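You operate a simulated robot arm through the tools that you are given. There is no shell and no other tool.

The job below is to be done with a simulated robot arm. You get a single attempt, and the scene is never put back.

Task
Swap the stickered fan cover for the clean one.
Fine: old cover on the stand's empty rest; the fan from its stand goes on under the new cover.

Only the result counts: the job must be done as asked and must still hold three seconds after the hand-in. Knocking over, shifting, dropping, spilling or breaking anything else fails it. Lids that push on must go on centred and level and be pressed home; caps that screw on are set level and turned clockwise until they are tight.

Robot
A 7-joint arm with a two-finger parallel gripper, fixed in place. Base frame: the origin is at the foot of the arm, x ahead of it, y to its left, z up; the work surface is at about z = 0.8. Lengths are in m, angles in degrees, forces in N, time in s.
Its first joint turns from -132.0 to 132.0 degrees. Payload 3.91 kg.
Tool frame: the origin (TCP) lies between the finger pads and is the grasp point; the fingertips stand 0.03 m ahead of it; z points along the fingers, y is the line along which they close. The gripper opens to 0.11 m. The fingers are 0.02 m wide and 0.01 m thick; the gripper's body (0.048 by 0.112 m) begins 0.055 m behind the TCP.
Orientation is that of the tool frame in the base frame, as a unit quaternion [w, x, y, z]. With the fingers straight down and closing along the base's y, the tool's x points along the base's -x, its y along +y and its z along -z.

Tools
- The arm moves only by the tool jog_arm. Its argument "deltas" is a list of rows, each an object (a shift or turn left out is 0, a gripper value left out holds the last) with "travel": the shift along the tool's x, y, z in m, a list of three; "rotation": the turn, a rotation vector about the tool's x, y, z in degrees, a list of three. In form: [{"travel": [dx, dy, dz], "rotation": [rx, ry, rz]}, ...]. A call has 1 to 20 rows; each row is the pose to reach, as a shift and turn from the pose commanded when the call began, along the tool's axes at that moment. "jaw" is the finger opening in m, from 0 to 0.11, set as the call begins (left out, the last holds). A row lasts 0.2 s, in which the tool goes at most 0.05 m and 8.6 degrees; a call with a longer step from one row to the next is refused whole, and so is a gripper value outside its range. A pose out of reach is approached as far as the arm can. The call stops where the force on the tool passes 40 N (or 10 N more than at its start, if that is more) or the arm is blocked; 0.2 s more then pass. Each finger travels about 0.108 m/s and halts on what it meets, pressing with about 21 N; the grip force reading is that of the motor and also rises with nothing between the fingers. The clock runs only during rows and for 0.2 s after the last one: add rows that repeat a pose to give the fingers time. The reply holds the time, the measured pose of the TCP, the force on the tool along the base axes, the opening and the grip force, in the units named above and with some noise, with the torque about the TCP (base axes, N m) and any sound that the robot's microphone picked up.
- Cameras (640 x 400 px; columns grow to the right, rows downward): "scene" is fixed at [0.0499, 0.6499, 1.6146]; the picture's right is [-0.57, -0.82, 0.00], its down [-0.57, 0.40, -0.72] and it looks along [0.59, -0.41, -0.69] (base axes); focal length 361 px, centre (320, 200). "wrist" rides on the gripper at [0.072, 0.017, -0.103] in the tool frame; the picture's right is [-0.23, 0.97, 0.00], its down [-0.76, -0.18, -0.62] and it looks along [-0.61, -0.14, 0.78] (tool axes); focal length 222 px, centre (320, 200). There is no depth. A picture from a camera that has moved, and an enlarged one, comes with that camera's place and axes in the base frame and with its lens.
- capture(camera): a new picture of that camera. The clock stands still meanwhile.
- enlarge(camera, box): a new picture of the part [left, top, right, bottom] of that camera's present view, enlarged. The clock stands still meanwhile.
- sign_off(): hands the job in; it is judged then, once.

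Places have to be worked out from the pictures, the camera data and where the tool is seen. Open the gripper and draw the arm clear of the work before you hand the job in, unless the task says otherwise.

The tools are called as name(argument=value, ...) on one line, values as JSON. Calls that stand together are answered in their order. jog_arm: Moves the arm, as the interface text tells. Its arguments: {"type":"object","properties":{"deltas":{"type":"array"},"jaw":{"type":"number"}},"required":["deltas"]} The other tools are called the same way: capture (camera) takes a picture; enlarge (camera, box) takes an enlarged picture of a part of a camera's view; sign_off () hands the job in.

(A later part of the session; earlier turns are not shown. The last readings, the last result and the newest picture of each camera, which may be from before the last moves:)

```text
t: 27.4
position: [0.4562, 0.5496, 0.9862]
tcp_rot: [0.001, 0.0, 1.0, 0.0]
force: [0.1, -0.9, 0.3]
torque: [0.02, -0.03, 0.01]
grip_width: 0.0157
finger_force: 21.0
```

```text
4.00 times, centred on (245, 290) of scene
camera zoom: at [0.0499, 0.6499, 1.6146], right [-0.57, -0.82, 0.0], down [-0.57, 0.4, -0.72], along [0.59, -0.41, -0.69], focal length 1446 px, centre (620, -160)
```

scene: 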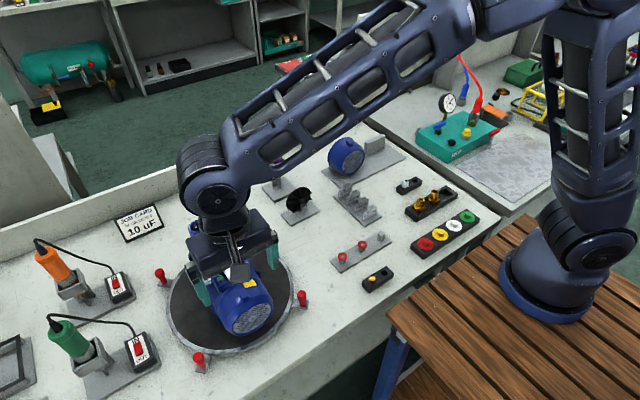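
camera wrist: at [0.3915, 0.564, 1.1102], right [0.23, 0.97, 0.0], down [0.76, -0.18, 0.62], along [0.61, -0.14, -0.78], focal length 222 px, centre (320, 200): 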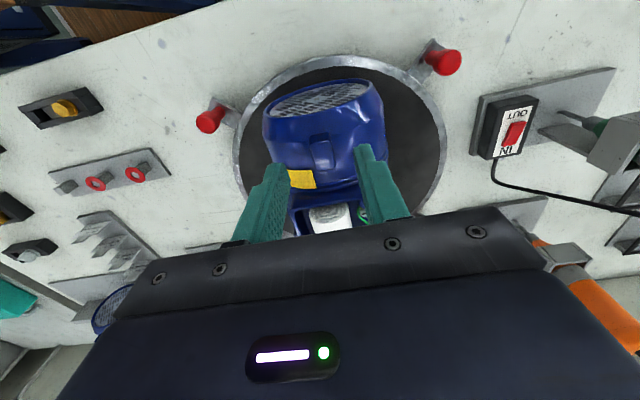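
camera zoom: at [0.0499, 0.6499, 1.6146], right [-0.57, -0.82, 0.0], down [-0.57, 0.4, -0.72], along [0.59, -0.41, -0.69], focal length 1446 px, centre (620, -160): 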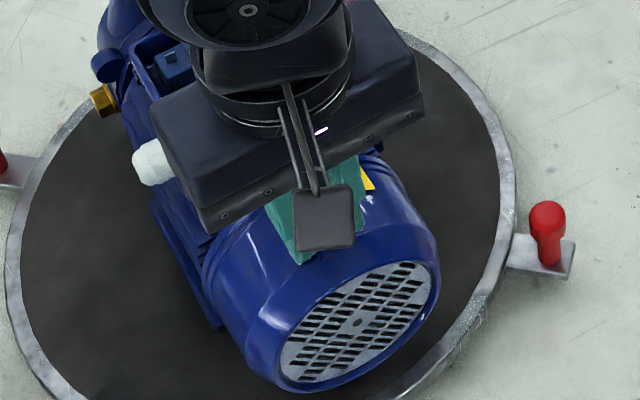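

The cover slides out with almost no force. I keep pulling straight along -x.

jog_arm(deltas=[{"travel": [0.006, 0, 0]}, {"travel": [0.012, 0, 0]}, {"travel": [0.018, 0, 0]}, {"travel": [0.024, 0, 0]}, {"travel": [0.03, 0, 0]}])

enlarge(camera="scene", box=[190, 240, 300, 350])

capture(camera="wrist")

```text
t: 28.6
position: [0.4258, 0.5491, 0.9865]
tcp_rot: [0.0, 0.001, 1.0, 0.0]
force: [0.2, -0.5, 0.0]
torque: [-0.02, 0.0, 0.0]
grip_width: 0.0154
finger_force: 21.0
```

```text
3.64 times, centred on (245, 295) of scene
camera zoom: at [0.0499, 0.6499, 1.6146], right [-0.57, -0.82, 0.0], down [-0.57, 0.4, -0.72], along [0.59, -0.41, -0.69], focal length 1314 px, centre (593, -146)
```

zoom: 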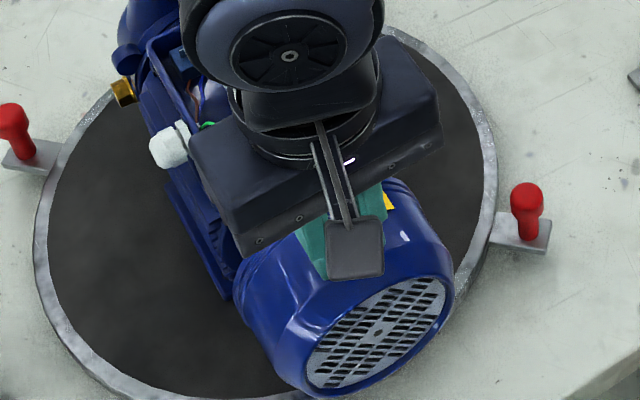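

```text
taken
camera wrist: at [0.3543, 0.5647, 1.0897], right [0.23, 0.97, 0.0], down [0.76, -0.18, 0.62], along [0.61, -0.14, -0.78], focal length 222 px, centre (320, 200)
```

wrist: 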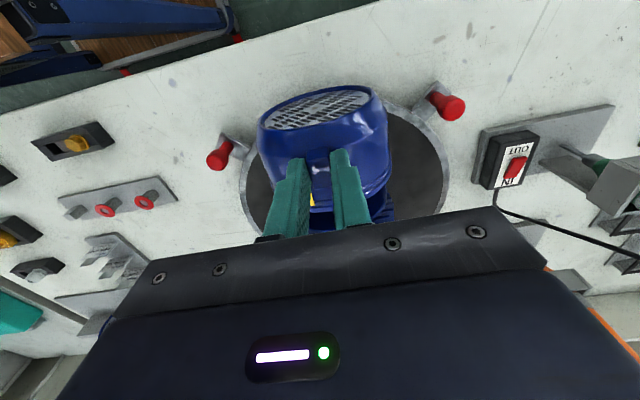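

Still smooth. I continue pulling another 50 mm until it is fully clear.

jog_arm(deltas=[{"travel": [0.008, 0, 0]}, {"travel": [0.016, 0, 0]}, {"travel": [0.024, 0, 0]}, {"travel": [0.032, 0, 0]}, {"travel": [0.042, 0, 0]}, {"travel": [0.052, 0, 0]}])

enlarge(camera="scene", box=[180, 240, 310, 370])

enlarge(camera="wrist", box=[220, 60, 440, 240])

```text
t: 30.0
position: [0.3731, 0.5492, 0.9871]
tcp_rot: [0.0, 0.0, 1.0, 0.001]
force: [-0.2, 0.7, -0.6]
torque: [0.0, 0.0, 0.0]
grip_width: 0.0154
finger_force: 21.3
```

```text
3.08 times, centred on (245, 305) of scene
camera zoom: at [0.0499, 0.6499, 1.6146], right [-0.57, -0.82, 0.0], down [-0.57, 0.4, -0.72], along [0.59, -0.41, -0.69], focal length 1112 px, centre (551, -123)
```

zoom: 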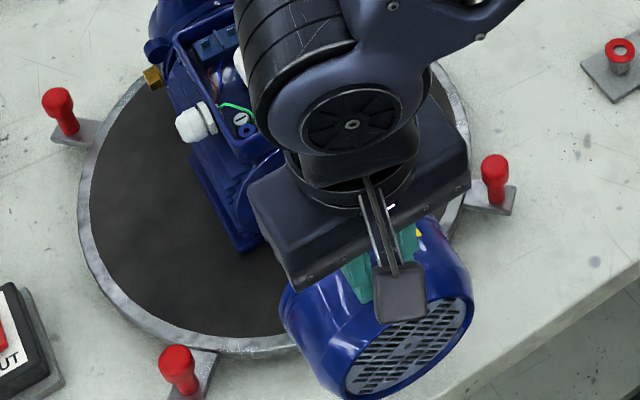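

```text
2.22 times, centred on (330, 150) of wrist
camera zoom: at [0.3013, 0.5652, 1.09], right [0.23, 0.97, 0.0], down [0.76, -0.18, 0.62], along [0.61, -0.14, -0.78], focal length 494 px, centre (298, 311)
```

zoom: 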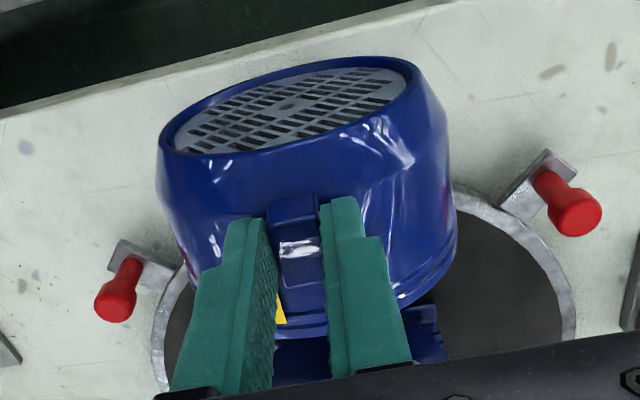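

The cover is about 88 mm out and undisturbed in the grip. I pull another 30 mm to clear the shaft, then lift.

jog_arm(deltas=[{"travel": [0.015, 0, 0]}, {"travel": [0.03, 0, 0]}, {"travel": [0.03, 0, -0.03]}, {"travel": [0.03, 0, -0.06]}, {"travel": [0.03, 0, -0.09]}, {"travel": [0.03, 0, -0.12]}, {"travel": [0.03, 0, -0.143]}])

capture(camera="scene")

enlarge(camera="wrist", box=[220, 60, 440, 240])

```text
t: 31.6
position: [0.3428, 0.5493, 1.1286]
tcp_rot: [0.0, -0.001, 1.0, 0.001]
force: [0.3, 0.5, -2.3]
torque: [-0.02, 0.04, -0.02]
grip_width: 0.0156
finger_force: 20.6
```

```text
taken
```

scene: 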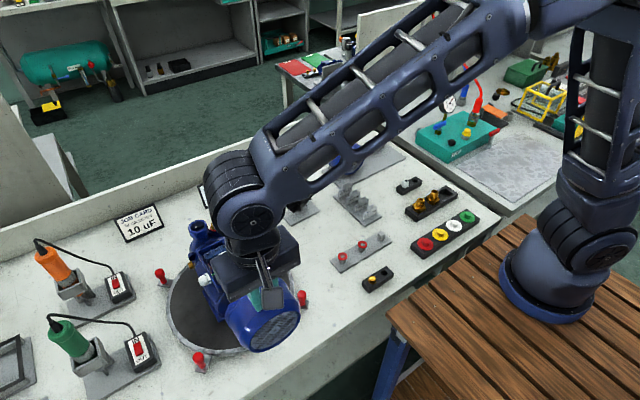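

```text
2.22 times, centred on (330, 150) of wrist
camera zoom: at [0.2718, 0.5647, 1.2325], right [0.23, 0.97, 0.0], down [0.76, -0.18, 0.62], along [0.61, -0.14, -0.78], focal length 494 px, centre (298, 311)
```

zoom: 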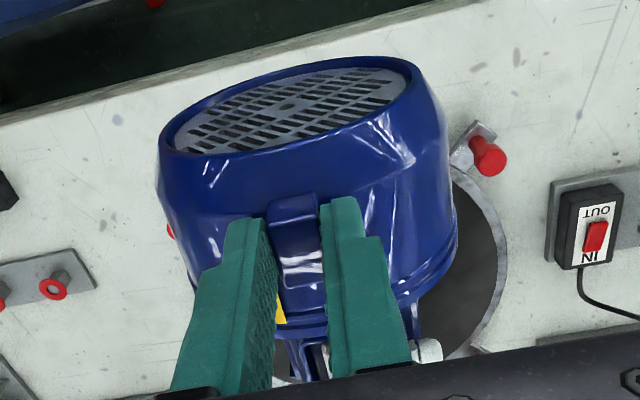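

The old cover (~0.23 kg) hangs steadily. I carry it at height across to above the empty rest.

jog_arm(deltas=[{"travel": [-0.0228, -0.0367, 0]}, {"travel": [-0.0455, -0.0734, 0]}, {"travel": [-0.0683, -0.1101, 0]}, {"travel": [-0.0911, -0.1467, 0]}, {"travel": [-0.1138, -0.1834, 0]}, {"travel": [-0.1366, -0.2201, 0]}, {"travel": [-0.1593, -0.2568, 0]}, {"travel": [-0.1821, -0.2935, 0]}, {"travel": [-0.2049, -0.3302, 0]}, {"travel": [-0.2276, -0.3668, 0]}, {"travel": [-0.2504, -0.4035, 0]}, {"travel": [-0.2732, -0.4402, 0]}, {"travel": [-0.2959, -0.4769, 0]}, {"travel": [-0.3187, -0.5136, 0]}, {"travel": [-0.3414, -0.5503, 0]}, {"travel": [-0.3642, -0.5869, 0]}, {"travel": [-0.387, -0.6236, 0]}, {"travel": [-0.4097, -0.6603, 0]}, {"travel": [-0.4325, -0.697, 0]}])

capture(camera="wrist")

enlarge(camera="scene", box=[300, 70, 460, 190])

enlarge(camera="scene", box=[170, 210, 310, 350])

```text
t: 35.6
position: [0.7776, -0.1482, 1.1273]
tcp_rot: [-0.001, 0.0, 1.0, 0.0]
force: [-0.5, -0.1, -0.9]
torque: [-0.04, -0.02, 0.03]
grip_width: 0.0157
finger_force: 21.1
```

```text
taken
camera wrist: at [0.7055, -0.1321, 1.2308], right [0.23, 0.97, 0.0], down [0.76, -0.18, 0.62], along [0.61, -0.14, -0.78], focal length 222 px, centre (320, 200)
```

wrist: 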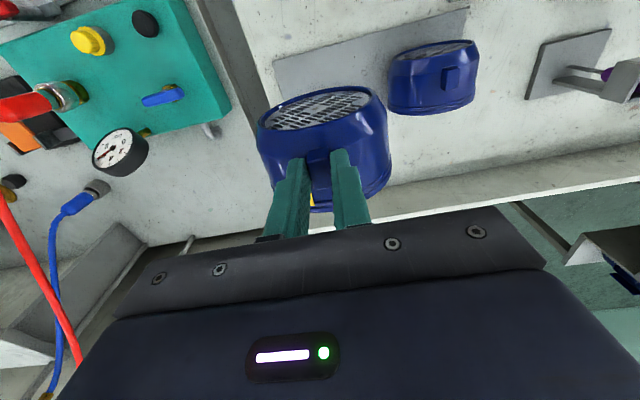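

```text
3.33 times, centred on (380, 130) of scene
camera zoom: at [0.0499, 0.6499, 1.6146], right [-0.57, -0.82, 0.0], down [-0.57, 0.4, -0.72], along [0.59, -0.41, -0.69], focal length 1205 px, centre (120, 433)
```

zoom: 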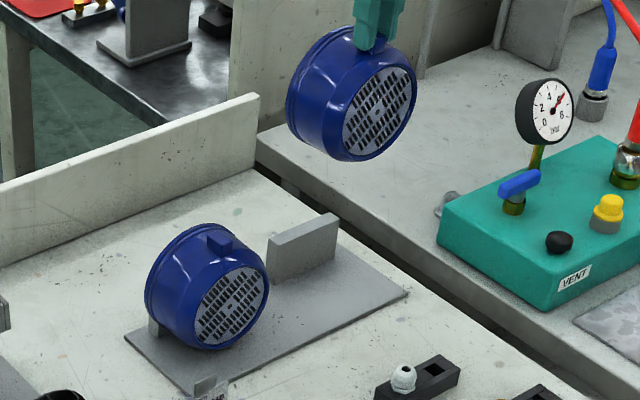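

```text
2.86 times, centred on (240, 280) of scene
camera zoom: at [0.0499, 0.6499, 1.6146], right [-0.57, -0.82, 0.0], down [-0.57, 0.4, -0.72], along [0.59, -0.41, -0.69], focal length 1032 px, centre (549, -29)
```

zoom: 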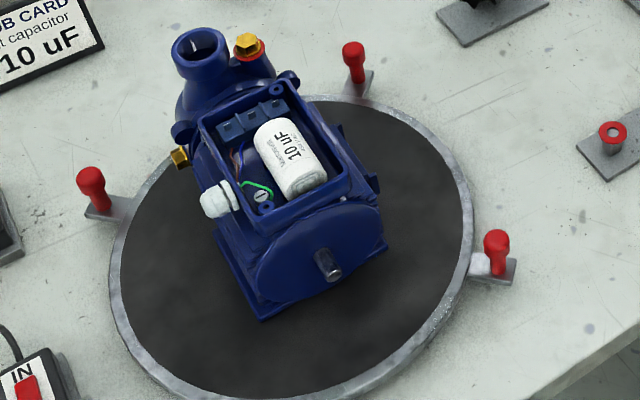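

The motor now shows a bare, short shaft on its end flange. I enlarge the held cover to refine where its grille centre is relative to the tool.

enlarge(camera="scene", box=[365, 75, 425, 125])

enlarge(camera="wrist", box=[240, 0, 480, 220])

enlarge(camera="scene", box=[325, 125, 405, 185])

```text
8.00 times, centred on (395, 100) of scene
camera zoom: at [0.0499, 0.6499, 1.6146], right [-0.57, -0.82, 0.0], down [-0.57, 0.4, -0.72], along [0.59, -0.41, -0.69], focal length 2891 px, centre (-280, 1000)
```

zoom: 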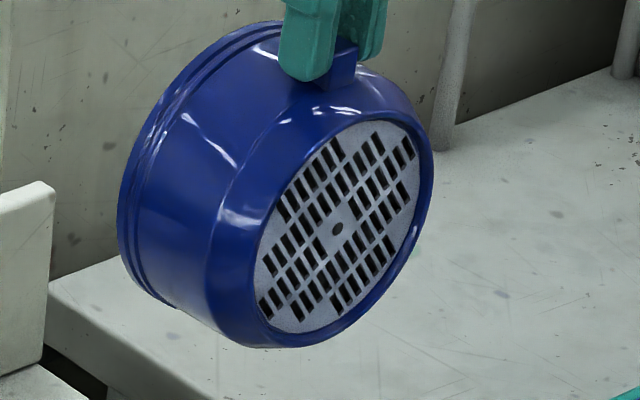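

```text
1.82 times, centred on (360, 110) of wrist
camera zoom: at [0.7055, -0.1321, 1.2308], right [0.23, 0.97, 0.0], down [0.76, -0.18, 0.62], along [0.61, -0.14, -0.78], focal length 404 px, centre (247, 364)
```

zoom: 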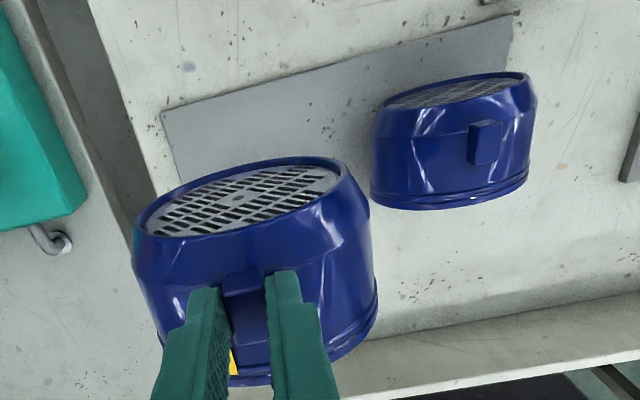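

```text
6.67 times, centred on (365, 155) of scene
camera zoom: at [0.0499, 0.6499, 1.6146], right [-0.57, -0.82, 0.0], down [-0.57, 0.4, -0.72], along [0.59, -0.41, -0.69], focal length 2409 px, centre (20, 500)
```

zoom: 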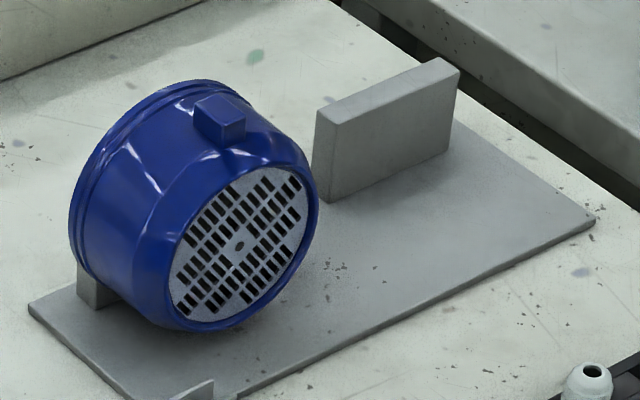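

Measurements put the final TCP at roughly (0.787, -0.148, 0.957). I descend a bit short of the wall in x (TCP x≈0.772) down to z≈0.975 and check.

jog_arm(deltas=[{"travel": [0.006, 0, 0.03]}, {"travel": [0.006, 0, 0.06]}, {"travel": [0.006, 0, 0.09]}, {"travel": [0.006, 0, 0.12]}, {"travel": [0.006, 0, 0.14]}, {"travel": [0.006, 0, 0.152]}])

enlarge(camera="scene", box=[325, 105, 425, 185])

enlarge(camera="wrist", box=[240, 0, 480, 220])

```text
t: 37.0
position: [0.7717, -0.1479, 0.9771]
tcp_rot: [0.0, 0.0, 1.0, 0.0]
force: [-0.3, 0.0, -0.8]
torque: [0.02, -0.01, 0.02]
grip_width: 0.0157
finger_force: 21.2
```

```text
5.00 times, centred on (375, 145) of scene
camera zoom: at [0.0499, 0.6499, 1.6146], right [-0.57, -0.82, 0.0], down [-0.57, 0.4, -0.72], along [0.59, -0.41, -0.69], focal length 1807 px, centre (45, 475)
```

zoom: 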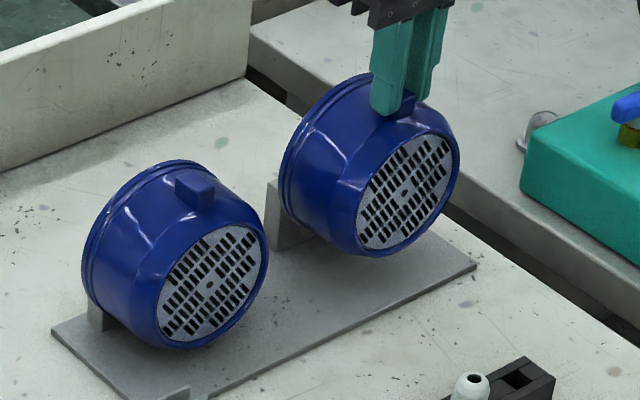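

```text
1.82 times, centred on (360, 110) of wrist
camera zoom: at [0.6998, -0.1321, 1.0805], right [0.23, 0.97, 0.0], down [0.76, -0.18, 0.62], along [0.61, -0.14, -0.78], focal length 404 px, centre (247, 364)
```

zoom: 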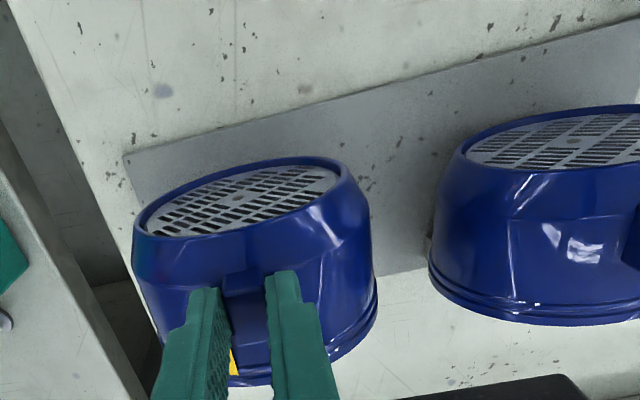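

The held cover is about 14 mm short in x and 19 mm high of the mirrored resting pose. I lower to ~6 mm above and approach the wall in small steps.

jog_arm(deltas=[{"travel": [0, 0, 0.006]}, {"travel": [0, 0, 0.012]}, {"travel": [-0.005, 0.0005, 0.012]}, {"travel": [-0.009, 0.0005, 0.012]}])

jog_arm(deltas=[{"travel": [-0.001, 0, 0]}, {"travel": [-0.002, 0, 0]}, {"travel": [-0.003, 0, 0]}])

enlarge(camera="scene", box=[325, 105, 425, 185])

```text
t: 38.0
position: [0.7796, -0.147, 0.9648]
tcp_rot: [0.0, -0.001, 1.0, 0.001]
force: [0.1, 0.2, -1.9]
torque: [0.01, 0.01, 0.02]
grip_width: 0.0154
finger_force: 20.8
```

```text
t: 38.8
position: [0.7822, -0.1467, 0.9652]
tcp_rot: [-0.001, 0.001, 1.0, 0.0]
force: [-0.4, 0.4, -1.0]
torque: [0.01, 0.0, -0.03]
grip_width: 0.0156
finger_force: 21.3
```

```text
5.00 times, centred on (375, 145) of scene
camera zoom: at [0.0499, 0.6499, 1.6146], right [-0.57, -0.82, 0.0], down [-0.57, 0.4, -0.72], along [0.59, -0.41, -0.69], focal length 1807 px, centre (45, 475)
```

zoom: 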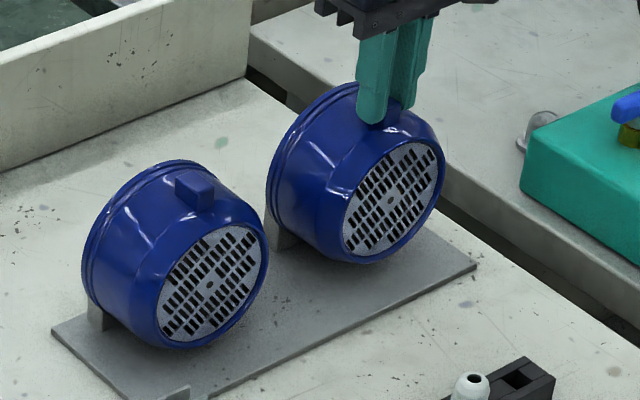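

Close now. I lower in 1 mm steps, watching for plate contact.

jog_arm(deltas=[{"travel": [0, 0, 0.001]}, {"travel": [0, 0, 0.002]}, {"travel": [0, 0, 0.003]}, {"travel": [0, 0, 0.004]}])

jog_arm(deltas=[{"travel": [0, 0, 0.001]}, {"travel": [0, 0, 0.002]}])

```text
t: 39.8
position: [0.7817, -0.1477, 0.9623]
tcp_rot: [0.0, 0.0, 1.0, 0.0]
force: [0.3, 0.5, -1.7]
torque: [0.01, 0.0, 0.03]
grip_width: 0.0153
finger_force: 20.7
```

```text
t: 40.4
position: [0.7824, -0.1471, 0.9592]
tcp_rot: [0.0, 0.0, 1.0, 0.0]
force: [-1.1, 0.0, -2.0]
torque: [-0.01, -0.01, 0.03]
grip_width: 0.0155
finger_force: 21.6
```

No contact yet; I continue down 1 mm at a time.

jog_arm(deltas=[{"travel": [0, 0, 0.001]}])

jog_arm(deltas=[{"travel": [0, 0, 0.001]}])

enlarge(camera="scene", box=[325, 105, 425, 185])

enlarge(camera="wrist", box=[240, 20, 480, 220])

```text
t: 40.8
position: [0.7823, -0.1477, 0.9594]
tcp_rot: [0.0, 0.0, 1.0, -0.001]
force: [0.5, -0.7, -1.6]
torque: [0.01, -0.01, 0.02]
grip_width: 0.0156
finger_force: 20.8
```

```text
t: 41.2
position: [0.7834, -0.1473, 0.957]
tcp_rot: [0.0, 0.0, 1.0, 0.0]
force: [0.6, -1.1, -2.1]
torque: [-0.04, 0.03, 0.03]
grip_width: 0.0155
finger_force: 21.2
```

```text
5.00 times, centred on (375, 145) of scene
camera zoom: at [0.0499, 0.6499, 1.6146], right [-0.57, -0.82, 0.0], down [-0.57, 0.4, -0.72], along [0.59, -0.41, -0.69], focal length 1807 px, centre (45, 475)
```

zoom: 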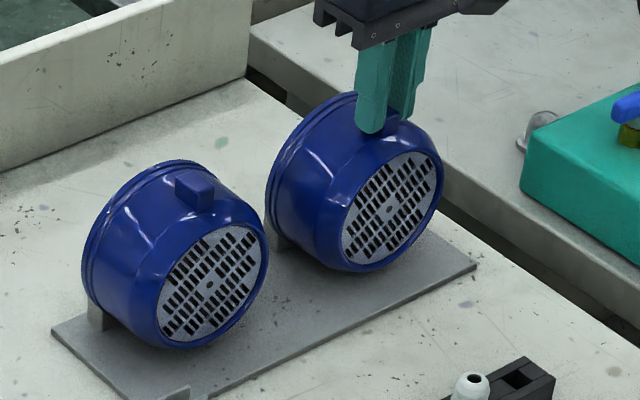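

```text
2.00 times, centred on (360, 120) of wrist
camera zoom: at [0.7108, -0.1316, 1.0607], right [0.23, 0.97, 0.0], down [0.76, -0.18, 0.62], along [0.61, -0.14, -0.78], focal length 444 px, centre (240, 360)
```

zoom: 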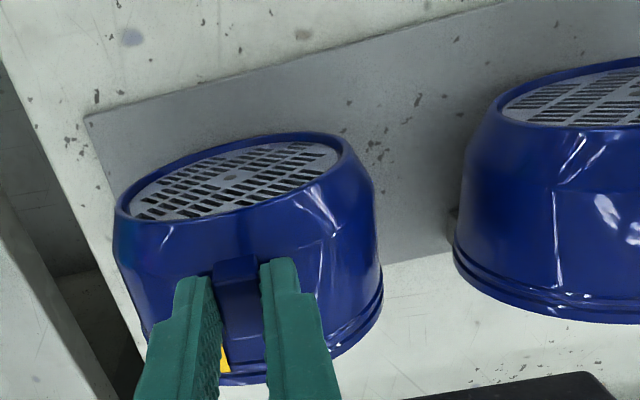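

Still carrying the full weight (-2 N), so no contact; I continue lowering slowly.

jog_arm(deltas=[{"travel": [0, 0, 0.001]}])

jog_arm(deltas=[{"travel": [0, 0, 0.001]}])

jog_arm(deltas=[{"travel": [0, 0, 0.001]}])

```text
t: 41.6
position: [0.782, -0.1478, 0.9577]
tcp_rot: [0.001, -0.001, 1.0, 0.0]
force: [-2.8, 0.0, 7.0]
torque: [0.07, 0.27, -0.01]
grip_width: 0.0155
finger_force: 21.0
```

```text
t: 42.0
position: [0.7823, -0.1478, 0.9559]
tcp_rot: [0.0, 0.0, 1.0, 0.0]
force: [0.0, 0.4, 16.0]
torque: [-0.01, -0.13, -0.02]
grip_width: 0.0157
finger_force: 20.6
```

```text
t: 42.4
position: [0.7821, -0.1472, 0.9549]
tcp_rot: [0.001, 0.0, 1.0, 0.0]
force: [0.8, 0.4, 18.1]
torque: [0.0, -0.09, -0.02]
grip_width: 0.0156
finger_force: 20.8
```

Plate contact found. I back up about 2.5 mm so it just hovers, then slide toward the wall until I feel it.

jog_arm(deltas=[{"travel": [0, 0, -0.001]}, {"travel": [0, 0, -0.0025]}])

jog_arm(deltas=[{"travel": [-0.001, 0, 0]}, {"travel": [-0.002, 0, 0]}])

jog_arm(deltas=[{"travel": [-0.001, 0, 0]}])

jog_arm(deltas=[{"travel": [-0.001, 0, 0]}])

```text
t: 43.0
position: [0.7812, -0.1467, 0.9563]
tcp_rot: [-0.002, -0.001, 1.0, 0.0]
force: [-0.7, -0.1, -2.3]
torque: [0.01, 0.01, -0.01]
grip_width: 0.0155
finger_force: 21.4
```

```text
t: 43.6
position: [0.7845, -0.1482, 0.9566]
tcp_rot: [0.0, 0.0, 1.0, 0.0]
force: [0.2, 0.2, -1.6]
torque: [0.0, 0.01, -0.02]
grip_width: 0.0157
finger_force: 21.2
```

```text
t: 44.0
position: [0.7853, -0.1488, 0.9564]
tcp_rot: [0.001, 0.002, 1.0, -0.001]
force: [13.2, -14.5, -10.0]
torque: [-0.34, -0.35, 0.27]
grip_width: 0.0161
finger_force: 21.1
```

```text
t: 44.4
position: [0.7868, -0.1496, 0.9562]
tcp_rot: [0.0, 0.002, 1.0, -0.001]
force: [-1.9, -21.6, -0.5]
torque: [-0.55, -0.45, -0.07]
grip_width: 0.0155
finger_force: 21.3
```

A sudden sideways force appeared (-21 N in y); I look before doing anything else.

enlarge(camera="scene", box=[325, 105, 425, 185])

enlarge(camera="wrist", box=[240, 20, 480, 220])

```text
5.00 times, centred on (375, 145) of scene
camera zoom: at [0.0499, 0.6499, 1.6146], right [-0.57, -0.82, 0.0], down [-0.57, 0.4, -0.72], along [0.59, -0.41, -0.69], focal length 1807 px, centre (45, 475)
```

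zoom: 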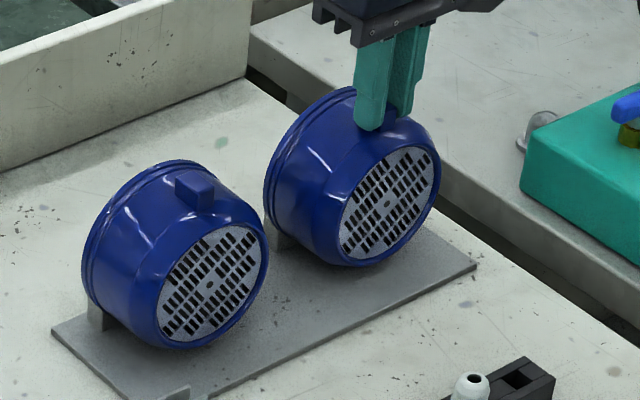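

```text
2.00 times, centred on (360, 120) of wrist
camera zoom: at [0.7144, -0.1337, 1.0601], right [0.23, 0.97, 0.0], down [0.76, -0.18, 0.62], along [0.61, -0.14, -0.78], focal length 444 px, centre (240, 360)
```

zoom: 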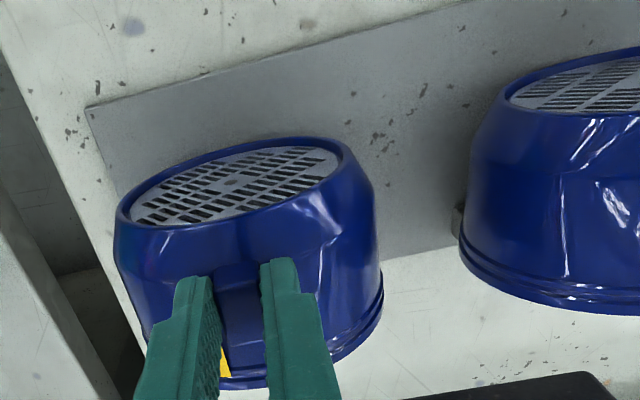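

It looks as though the rest has captured the cover with a nominal position slightly more to -y. I move the tool -y in small steps to relax the side force.

jog_arm(deltas=[{"travel": [0, -0.001, 0]}])

jog_arm(deltas=[{"travel": [0, -0.001, 0]}])

```text
t: 44.8
position: [0.7864, -0.1467, 0.9573]
tcp_rot: [0.0, -0.001, 1.0, 0.001]
force: [0.4, 0.9, -0.8]
torque: [-0.03, 0.03, -0.02]
grip_width: 0.0158
finger_force: 20.8
```

```text
t: 45.2
position: [0.7851, -0.1502, 0.9563]
tcp_rot: [0.0, -0.001, 1.0, 0.0]
force: [-0.1, -0.1, -1.1]
torque: [-0.02, 0.07, 0.01]
grip_width: 0.0155
finger_force: 21.0
```

Forces are back to ~0. I probe +x again by 1 mm to find the wall.

jog_arm(deltas=[{"travel": [-0.001, 0, 0]}])

enlarge(camera="scene", box=[355, 115, 415, 165])

```text
t: 45.6
position: [0.7867, -0.1492, 0.9571]
tcp_rot: [0.0, 0.0, 1.0, 0.0]
force: [-0.9, 0.8, -1.1]
torque: [0.04, 0.13, -0.06]
grip_width: 0.0157
finger_force: 21.8
```

```text
8.00 times, centred on (385, 140) of scene
camera zoom: at [0.0499, 0.6499, 1.6146], right [-0.57, -0.82, 0.0], down [-0.57, 0.4, -0.72], along [0.59, -0.41, -0.69], focal length 2891 px, centre (-200, 680)
```

zoom: 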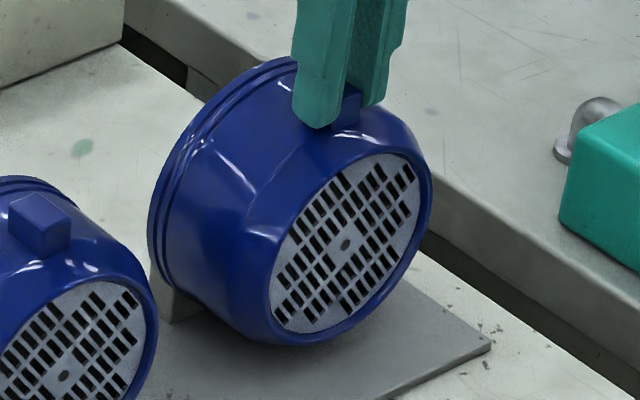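

The cover now matches the mirrored pose except ~2.5 mm high. I lower until it touches the plate.

jog_arm(deltas=[{"travel": [0, 0, 0.001]}])

jog_arm(deltas=[{"travel": [0, 0, 0.001]}])

```text
t: 46.0
position: [0.7875, -0.1498, 0.9553]
tcp_rot: [0.0, 0.0, 1.0, 0.0]
force: [-4.3, 0.4, 0.6]
torque: [0.05, 0.37, 0.0]
grip_width: 0.0156
finger_force: 21.0
```

```text
t: 46.4
position: [0.7881, -0.1502, 0.9559]
tcp_rot: [0.0, -0.001, 1.0, 0.0]
force: [-6.1, -1.0, 12.1]
torque: [-0.02, 0.51, -0.04]
grip_width: 0.0159
finger_force: 21.0
```

The cover touches both wall (fx -6 N) and plate (fz +12 N). I ease off slightly so the release is gentle, then open the fingers.

jog_arm(deltas=[{"travel": [0.0003, 0, -0.0008]}, {"travel": [0.0003, 0, -0.0008]}])

```text
t: 47.0
position: [0.7858, -0.1492, 0.9555]
tcp_rot: [0.001, 0.0, 1.0, 0.0]
force: [-2.6, -0.6, -0.7]
torque: [-0.06, 0.24, 0.0]
grip_width: 0.0155
finger_force: 20.8
```

Nearly neutral. I open the fingers slightly (to 0.03 m) and look.

jog_arm(deltas=[{"travel": [0, 0, 0]}, {"travel": [0, 0, 0]}, {"travel": [0, 0, 0]}], jaw=0.03)

enlarge(camera="scene", box=[325, 105, 425, 185])

enlarge(camera="wrist", box=[240, 20, 480, 220])

```text
t: 47.8
position: [0.7874, -0.1495, 0.9548]
tcp_rot: [0.0, 0.001, 1.0, -0.001]
force: [-0.5, -0.5, -1.1]
torque: [-0.02, 0.03, -0.01]
grip_width: 0.03
finger_force: 0.0
```

```text
5.00 times, centred on (375, 145) of scene
camera zoom: at [0.0499, 0.6499, 1.6146], right [-0.57, -0.82, 0.0], down [-0.57, 0.4, -0.72], along [0.59, -0.41, -0.69], focal length 1807 px, centre (45, 475)
```

zoom: 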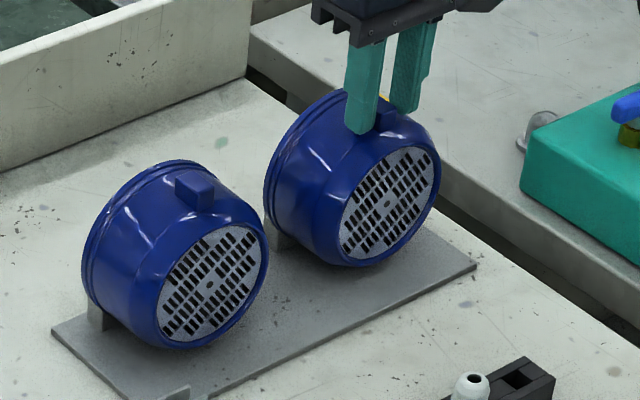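

```text
2.00 times, centred on (360, 120) of wrist
camera zoom: at [0.7154, -0.1339, 1.0595], right [0.23, 0.97, 0.0], down [0.76, -0.18, 0.62], along [0.61, -0.14, -0.78], focal length 444 px, centre (240, 360)
```

zoom: 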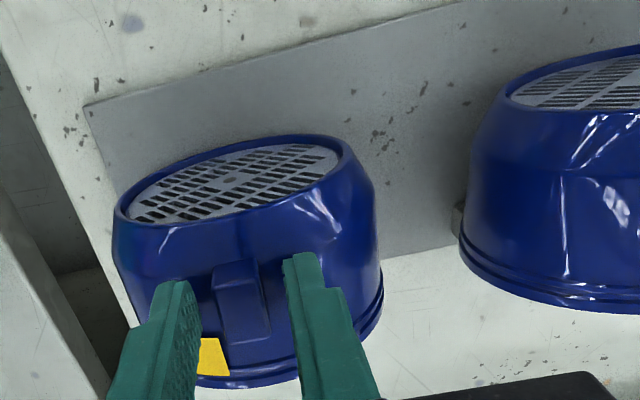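

The cover stays put. I raise the gripper slowly off the tab and check that nothing rolls.

jog_arm(deltas=[{"travel": [0, 0, -0.005]}, {"travel": [0, 0, -0.015]}, {"travel": [0, 0, -0.03]}, {"travel": [0, 0, -0.06]}, {"travel": [0, 0, -0.1]}, {"travel": [0, 0, -0.14]}])

enlarge(camera="scene", box=[325, 105, 425, 185])

capture(camera="wrist")

```text
t: 49.2
position: [0.7869, -0.1504, 1.094]
tcp_rot: [0.0, 0.0, 1.0, 0.001]
force: [-0.1, -0.6, -0.8]
torque: [-0.03, 0.02, -0.01]
grip_width: 0.03
finger_force: 0.0
```

```text
5.00 times, centred on (375, 145) of scene
camera zoom: at [0.0499, 0.6499, 1.6146], right [-0.57, -0.82, 0.0], down [-0.57, 0.4, -0.72], along [0.59, -0.41, -0.69], focal length 1807 px, centre (45, 475)
```

zoom: 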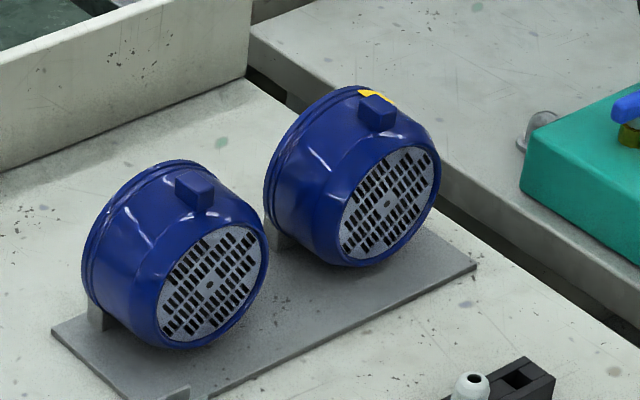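

```text
taken
camera wrist: at [0.7156, -0.1355, 1.1984], right [0.23, 0.97, 0.0], down [0.76, -0.18, 0.62], along [0.61, -0.14, -0.78], focal length 222 px, centre (320, 200)
```

wrist: 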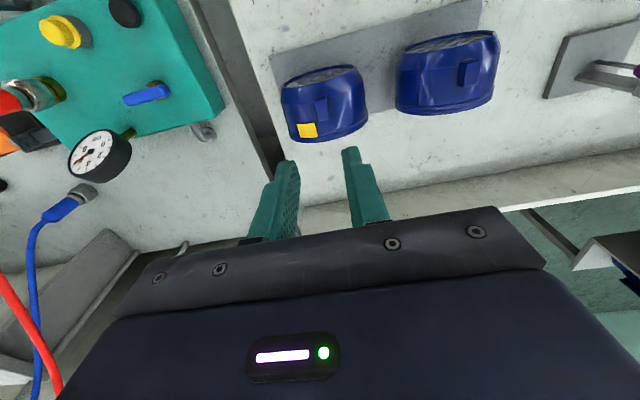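

The stickered cover sits on the second rest in the mirrored pose. Next I go to the fan for a close look at its hub.

jog_arm(deltas=[{"travel": [0.0127, 0.04, 0]}, {"travel": [0.0254, 0.08, 0]}, {"travel": [0.0381, 0.12, 0]}, {"travel": [0.0508, 0.16, 0]}, {"travel": [0.0635, 0.2, 0]}, {"travel": [0.0762, 0.24, 0]}, {"travel": [0.0889, 0.28, 0]}, {"travel": [0.1016, 0.32, 0]}, {"travel": [0.1143, 0.36, 0]}, {"travel": [0.127, 0.4, 0]}, {"travel": [0.127, 0.4, 0.04]}, {"travel": [0.127, 0.4, 0.08]}, {"travel": [0.127, 0.4, 0.114]}], jaw=0.05)

capture(camera="wrist")

enlarge(camera="wrist", box=[260, 100, 400, 220])

enlarge(camera="scene", box=[285, 178, 325, 218])

```text
t: 52.0
position: [0.6591, 0.2526, 0.9804]
tcp_rot: [-0.001, 0.0, 1.0, 0.0]
force: [0.0, -0.9, 0.5]
torque: [0.01, -0.03, 0.01]
grip_width: 0.0499
finger_force: 0.1
```

```text
taken
camera wrist: at [0.5878, 0.2683, 1.0847], right [0.23, 0.97, 0.0], down [0.76, -0.18, 0.62], along [0.61, -0.14, -0.78], focal length 222 px, centre (320, 200)
```

wrist: 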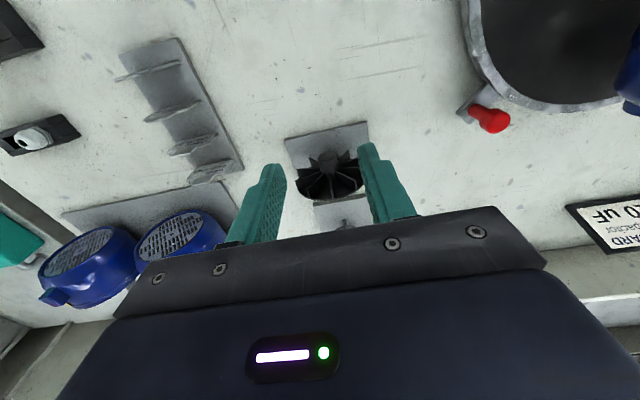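

```text
3.33 times, centred on (330, 160) of wrist
camera zoom: at [0.5878, 0.2683, 1.0847], right [0.23, 0.97, 0.0], down [0.76, -0.18, 0.62], along [0.61, -0.14, -0.78], focal length 740 px, centre (287, 333)
```

zoom: 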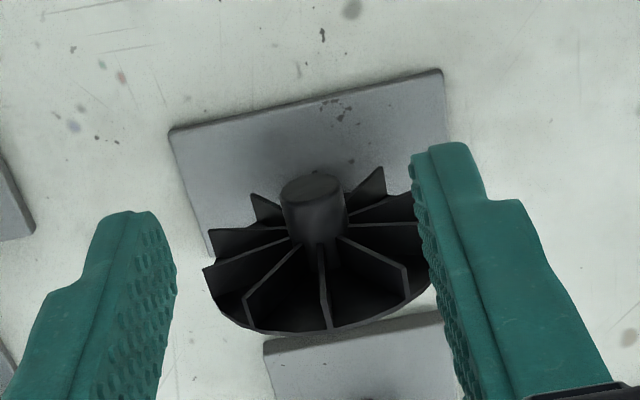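

```text
10.00 times, centred on (305, 198) of scene
camera zoom: at [0.0499, 0.6499, 1.6146], right [-0.57, -0.82, 0.0], down [-0.57, 0.4, -0.72], along [0.59, -0.41, -0.69], focal length 3614 px, centre (470, 220)
```

zoom: 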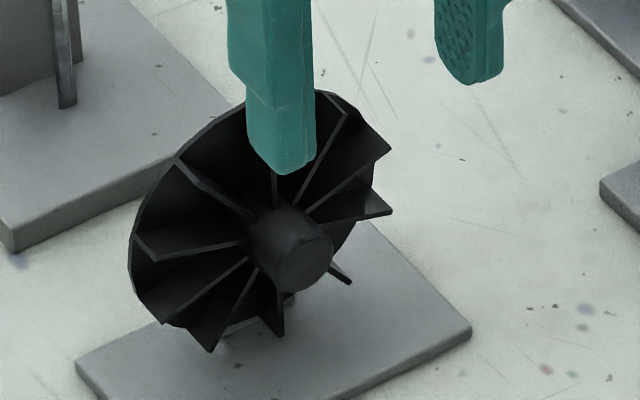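

The hub front centre comes out near (0.707, 0.249, 0.855), diameter ≈0.023, protruding ~17 mm beyond the blades. I approach with the fingers straddling the hub, slightly in front of the blades.

jog_arm(deltas=[{"travel": [-0.022, -0.002, 0.02]}, {"travel": [-0.045, -0.003, 0.045]}, {"travel": [-0.045, -0.003, 0.07]}], jaw=0.05)

enlarge(camera="wrist", box=[240, 60, 400, 200])

enlarge(camera="scene", box=[280, 168, 330, 218])

```text
t: 52.8
position: [0.7047, 0.249, 0.9121]
tcp_rot: [0.001, -0.001, 1.0, 0.0]
force: [0.0, 0.6, 0.5]
torque: [0.03, -0.01, -0.01]
grip_width: 0.0503
finger_force: 0.0
```

```text
2.86 times, centred on (320, 130) of wrist
camera zoom: at [0.634, 0.2645, 1.0152], right [0.23, 0.97, 0.0], down [0.76, -0.18, 0.62], along [0.61, -0.14, -0.78], focal length 635 px, centre (320, 400)
```

zoom: 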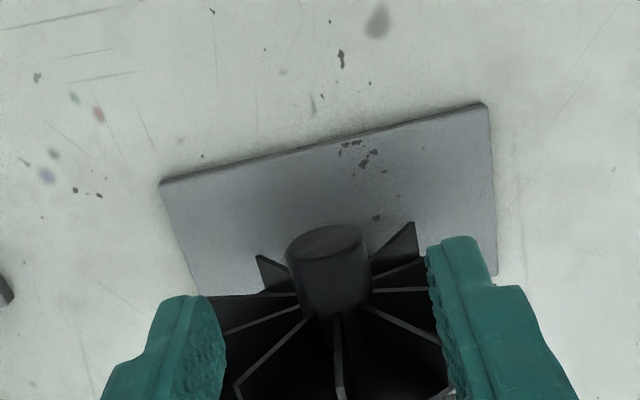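

```text
8.00 times, centred on (305, 193) of scene
camera zoom: at [0.0499, 0.6499, 1.6146], right [-0.57, -0.82, 0.0], down [-0.57, 0.4, -0.72], along [0.59, -0.41, -0.69], focal length 2891 px, centre (440, 256)
```

zoom: 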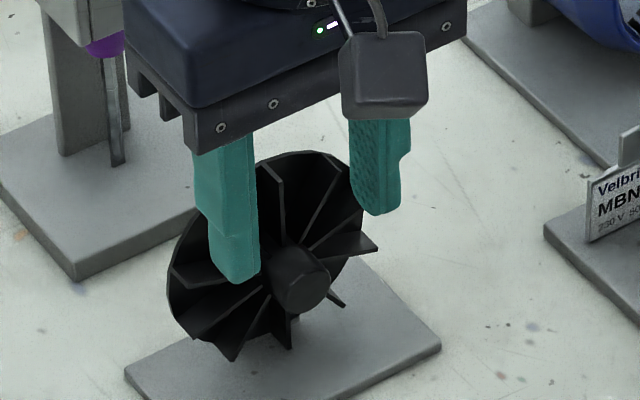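

Two wrist rays give the hub front centre at (0.7057, 0.2493, 0.856). I descend with fingers on either side of the hub, in front of the blades.

jog_arm(deltas=[{"travel": [0, 0, 0.015]}, {"travel": [0, 0, 0.03]}, {"travel": [0, 0, 0.045]}, {"travel": [0, 0, 0.056]}], jaw=0.05)

enlarge(camera="wrist", box=[240, 60, 400, 200])

enlarge(camera="scene", box=[280, 168, 330, 218])

```text
t: 53.8
position: [0.7058, 0.247, 0.8573]
tcp_rot: [0.0, -0.001, 1.0, 0.001]
force: [-0.5, 0.4, 0.2]
torque: [0.0, -0.02, -0.02]
grip_width: 0.0501
finger_force: 0.1
```

```text
2.86 times, centred on (320, 130) of wrist
camera zoom: at [0.6336, 0.2629, 0.9594], right [0.23, 0.97, 0.0], down [0.76, -0.18, 0.62], along [0.61, -0.14, -0.78], focal length 635 px, centre (320, 400)
```

zoom: 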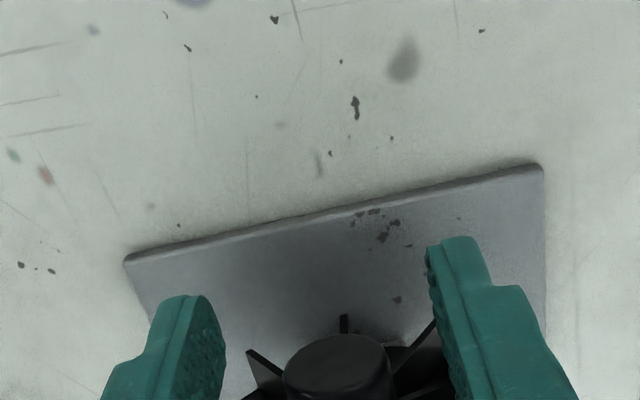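

```text
8.00 times, centred on (305, 193) of scene
camera zoom: at [0.0499, 0.6499, 1.6146], right [-0.57, -0.82, 0.0], down [-0.57, 0.4, -0.72], along [0.59, -0.41, -0.69], focal length 2891 px, centre (440, 256)
```

zoom: 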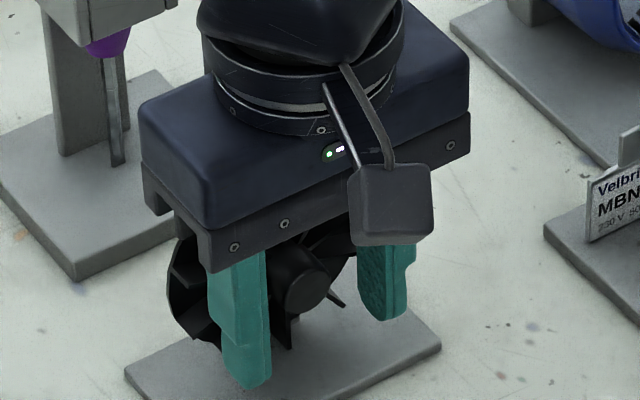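

The fingers bracket the hub. I slide 5 mm toward the blades, then close.

jog_arm(deltas=[{"travel": [-0.0025, 0, 0]}, {"travel": [-0.005, 0, 0]}], jaw=0.05)

jog_arm(deltas=[{"travel": [0, 0, 0]}, {"travel": [0, 0, 0]}, {"travel": [0, 0, 0]}, {"travel": [0, 0, 0]}], jaw=0.0)

enlarge(camera="scene", box=[280, 168, 330, 218])

```text
t: 54.4
position: [0.7092, 0.2479, 0.8566]
tcp_rot: [0.0, -0.002, 1.0, 0.0]
force: [-6.1, -1.0, 1.6]
torque: [0.04, -0.11, -0.02]
grip_width: 0.0501
finger_force: 0.0
```

```text
t: 55.4
position: [0.7093, 0.2466, 0.8559]
tcp_rot: [0.0, 0.0, 1.0, 0.001]
force: [-8.6, 1.2, -0.3]
torque: [0.05, 0.09, -0.01]
grip_width: 0.02
finger_force: 20.8
```

```text
8.00 times, centred on (305, 193) of scene
camera zoom: at [0.0499, 0.6499, 1.6146], right [-0.57, -0.82, 0.0], down [-0.57, 0.4, -0.72], along [0.59, -0.41, -0.69], focal length 2891 px, centre (440, 256)
```

zoom: 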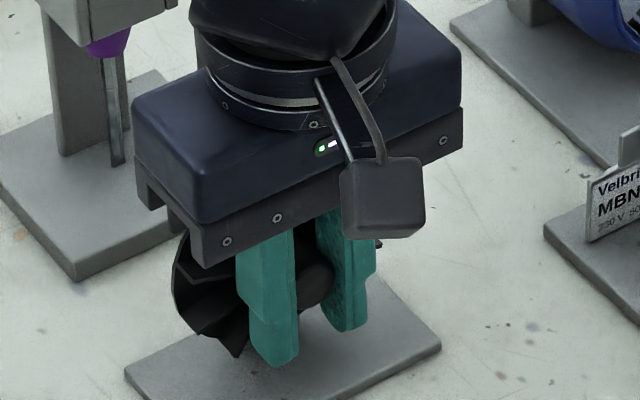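

Hub gripped (20 mm) with the fingers lightly touching the blades. I pull it straight off toward -x in small steps.

jog_arm(deltas=[{"travel": [0.002, 0, 0]}, {"travel": [0.004, 0, 0]}, {"travel": [0.006, 0, 0]}])

enlarge(camera="scene", box=[280, 168, 330, 218])

```text
t: 56.2
position: [0.7036, 0.2473, 0.8552]
tcp_rot: [0.0, -0.001, 1.0, 0.0]
force: [-0.1, -0.7, -0.4]
torque: [-0.01, -0.01, 0.0]
grip_width: 0.0199
finger_force: 20.8
```

```text
8.00 times, centred on (305, 193) of scene
camera zoom: at [0.0499, 0.6499, 1.6146], right [-0.57, -0.82, 0.0], down [-0.57, 0.4, -0.72], along [0.59, -0.41, -0.69], focal length 2891 px, centre (440, 256)
```

zoom: 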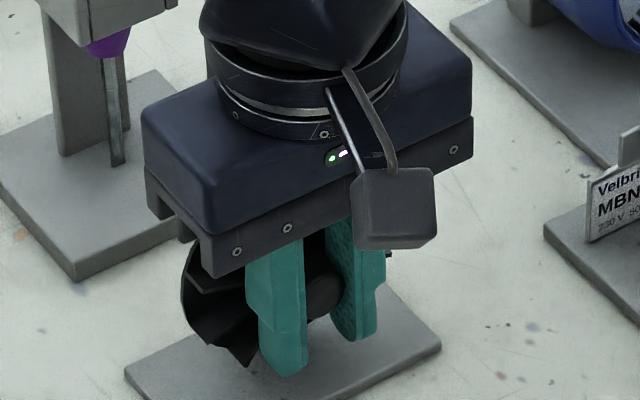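

The fan comes along freely. I pull another 35 mm and then lift.

jog_arm(deltas=[{"travel": [0.01, 0, 0]}, {"travel": [0.02, 0, 0]}, {"travel": [0.035, 0, 0]}, {"travel": [0.035, 0, -0.03]}, {"travel": [0.035, 0, -0.07]}, {"travel": [0.035, 0, -0.11]}, {"travel": [0.035, 0, -0.15]}, {"travel": [0.035, 0, -0.19]}])

capture(camera="wrist")

capture(camera="scene")

```text
t: 58.0
position: [0.668, 0.2474, 1.0469]
tcp_rot: [0.0, -0.002, 1.0, 0.0]
force: [0.9, 0.0, -0.6]
torque: [-0.01, 0.02, 0.05]
grip_width: 0.0198
finger_force: 21.5
```

```text
taken
camera wrist: at [0.5969, 0.2624, 1.1494], right [0.23, 0.97, 0.0], down [0.76, -0.18, 0.62], along [0.61, -0.14, -0.78], focal length 222 px, centre (320, 200)
```

wrist: 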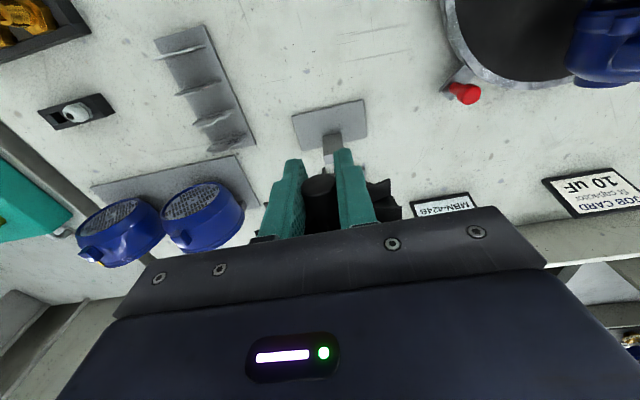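

```text
taken
```

scene: 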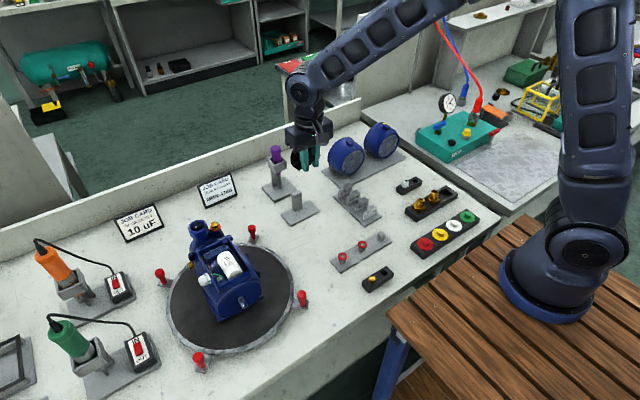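

The fan is held. I enlarge the motor's shaft end and the fan in the gripper to plan the coaxial insertion.

enlarge(camera="scene", box=[195, 240, 275, 330])

enlarge(camera="scene", box=[270, 120, 350, 220])

enlarge(camera="wrist", box=[250, 80, 410, 240])

```text
4.44 times, centred on (235, 285) of scene
camera zoom: at [0.0499, 0.6499, 1.6146], right [-0.57, -0.82, 0.0], down [-0.57, 0.4, -0.72], along [0.59, -0.41, -0.69], focal length 1606 px, centre (698, -178)
```

zoom: 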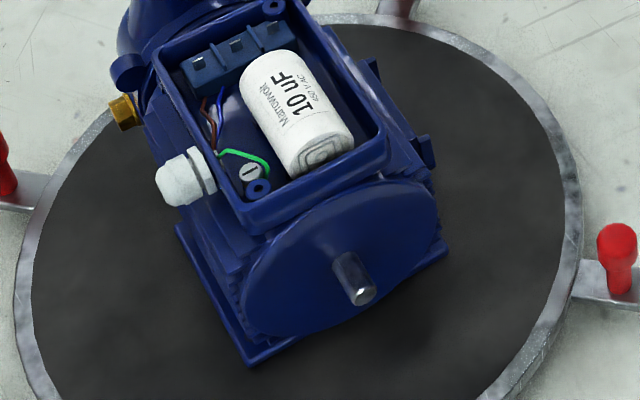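

```text
4.00 times, centred on (310, 170) of scene
camera zoom: at [0.0499, 0.6499, 1.6146], right [-0.57, -0.82, 0.0], down [-0.57, 0.4, -0.72], along [0.59, -0.41, -0.69], focal length 1446 px, centre (360, 320)
```

zoom: 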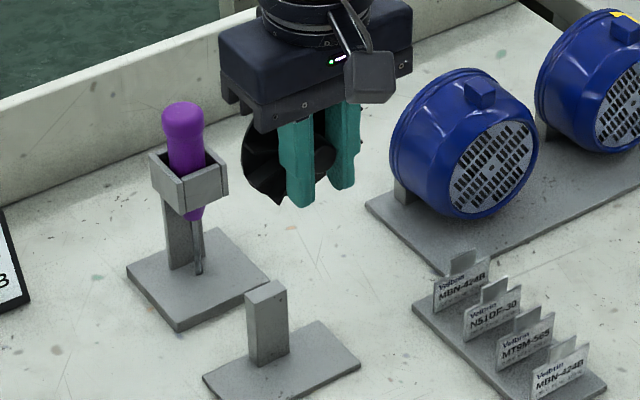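

```text
2.50 times, centred on (330, 160) of wrist
camera zoom: at [0.5969, 0.2624, 1.1494], right [0.23, 0.97, 0.0], down [0.76, -0.18, 0.62], along [0.61, -0.14, -0.78], focal length 555 px, centre (295, 300)
```

zoom: 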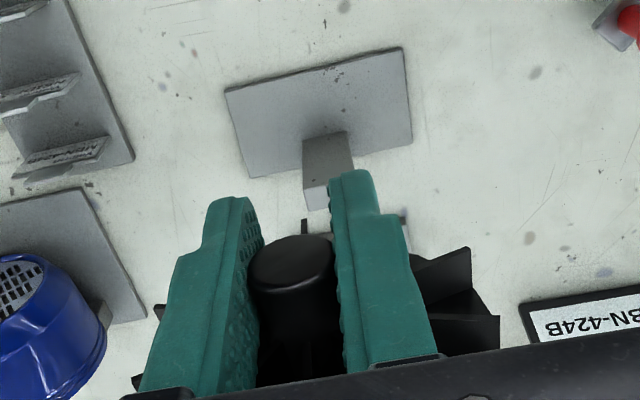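

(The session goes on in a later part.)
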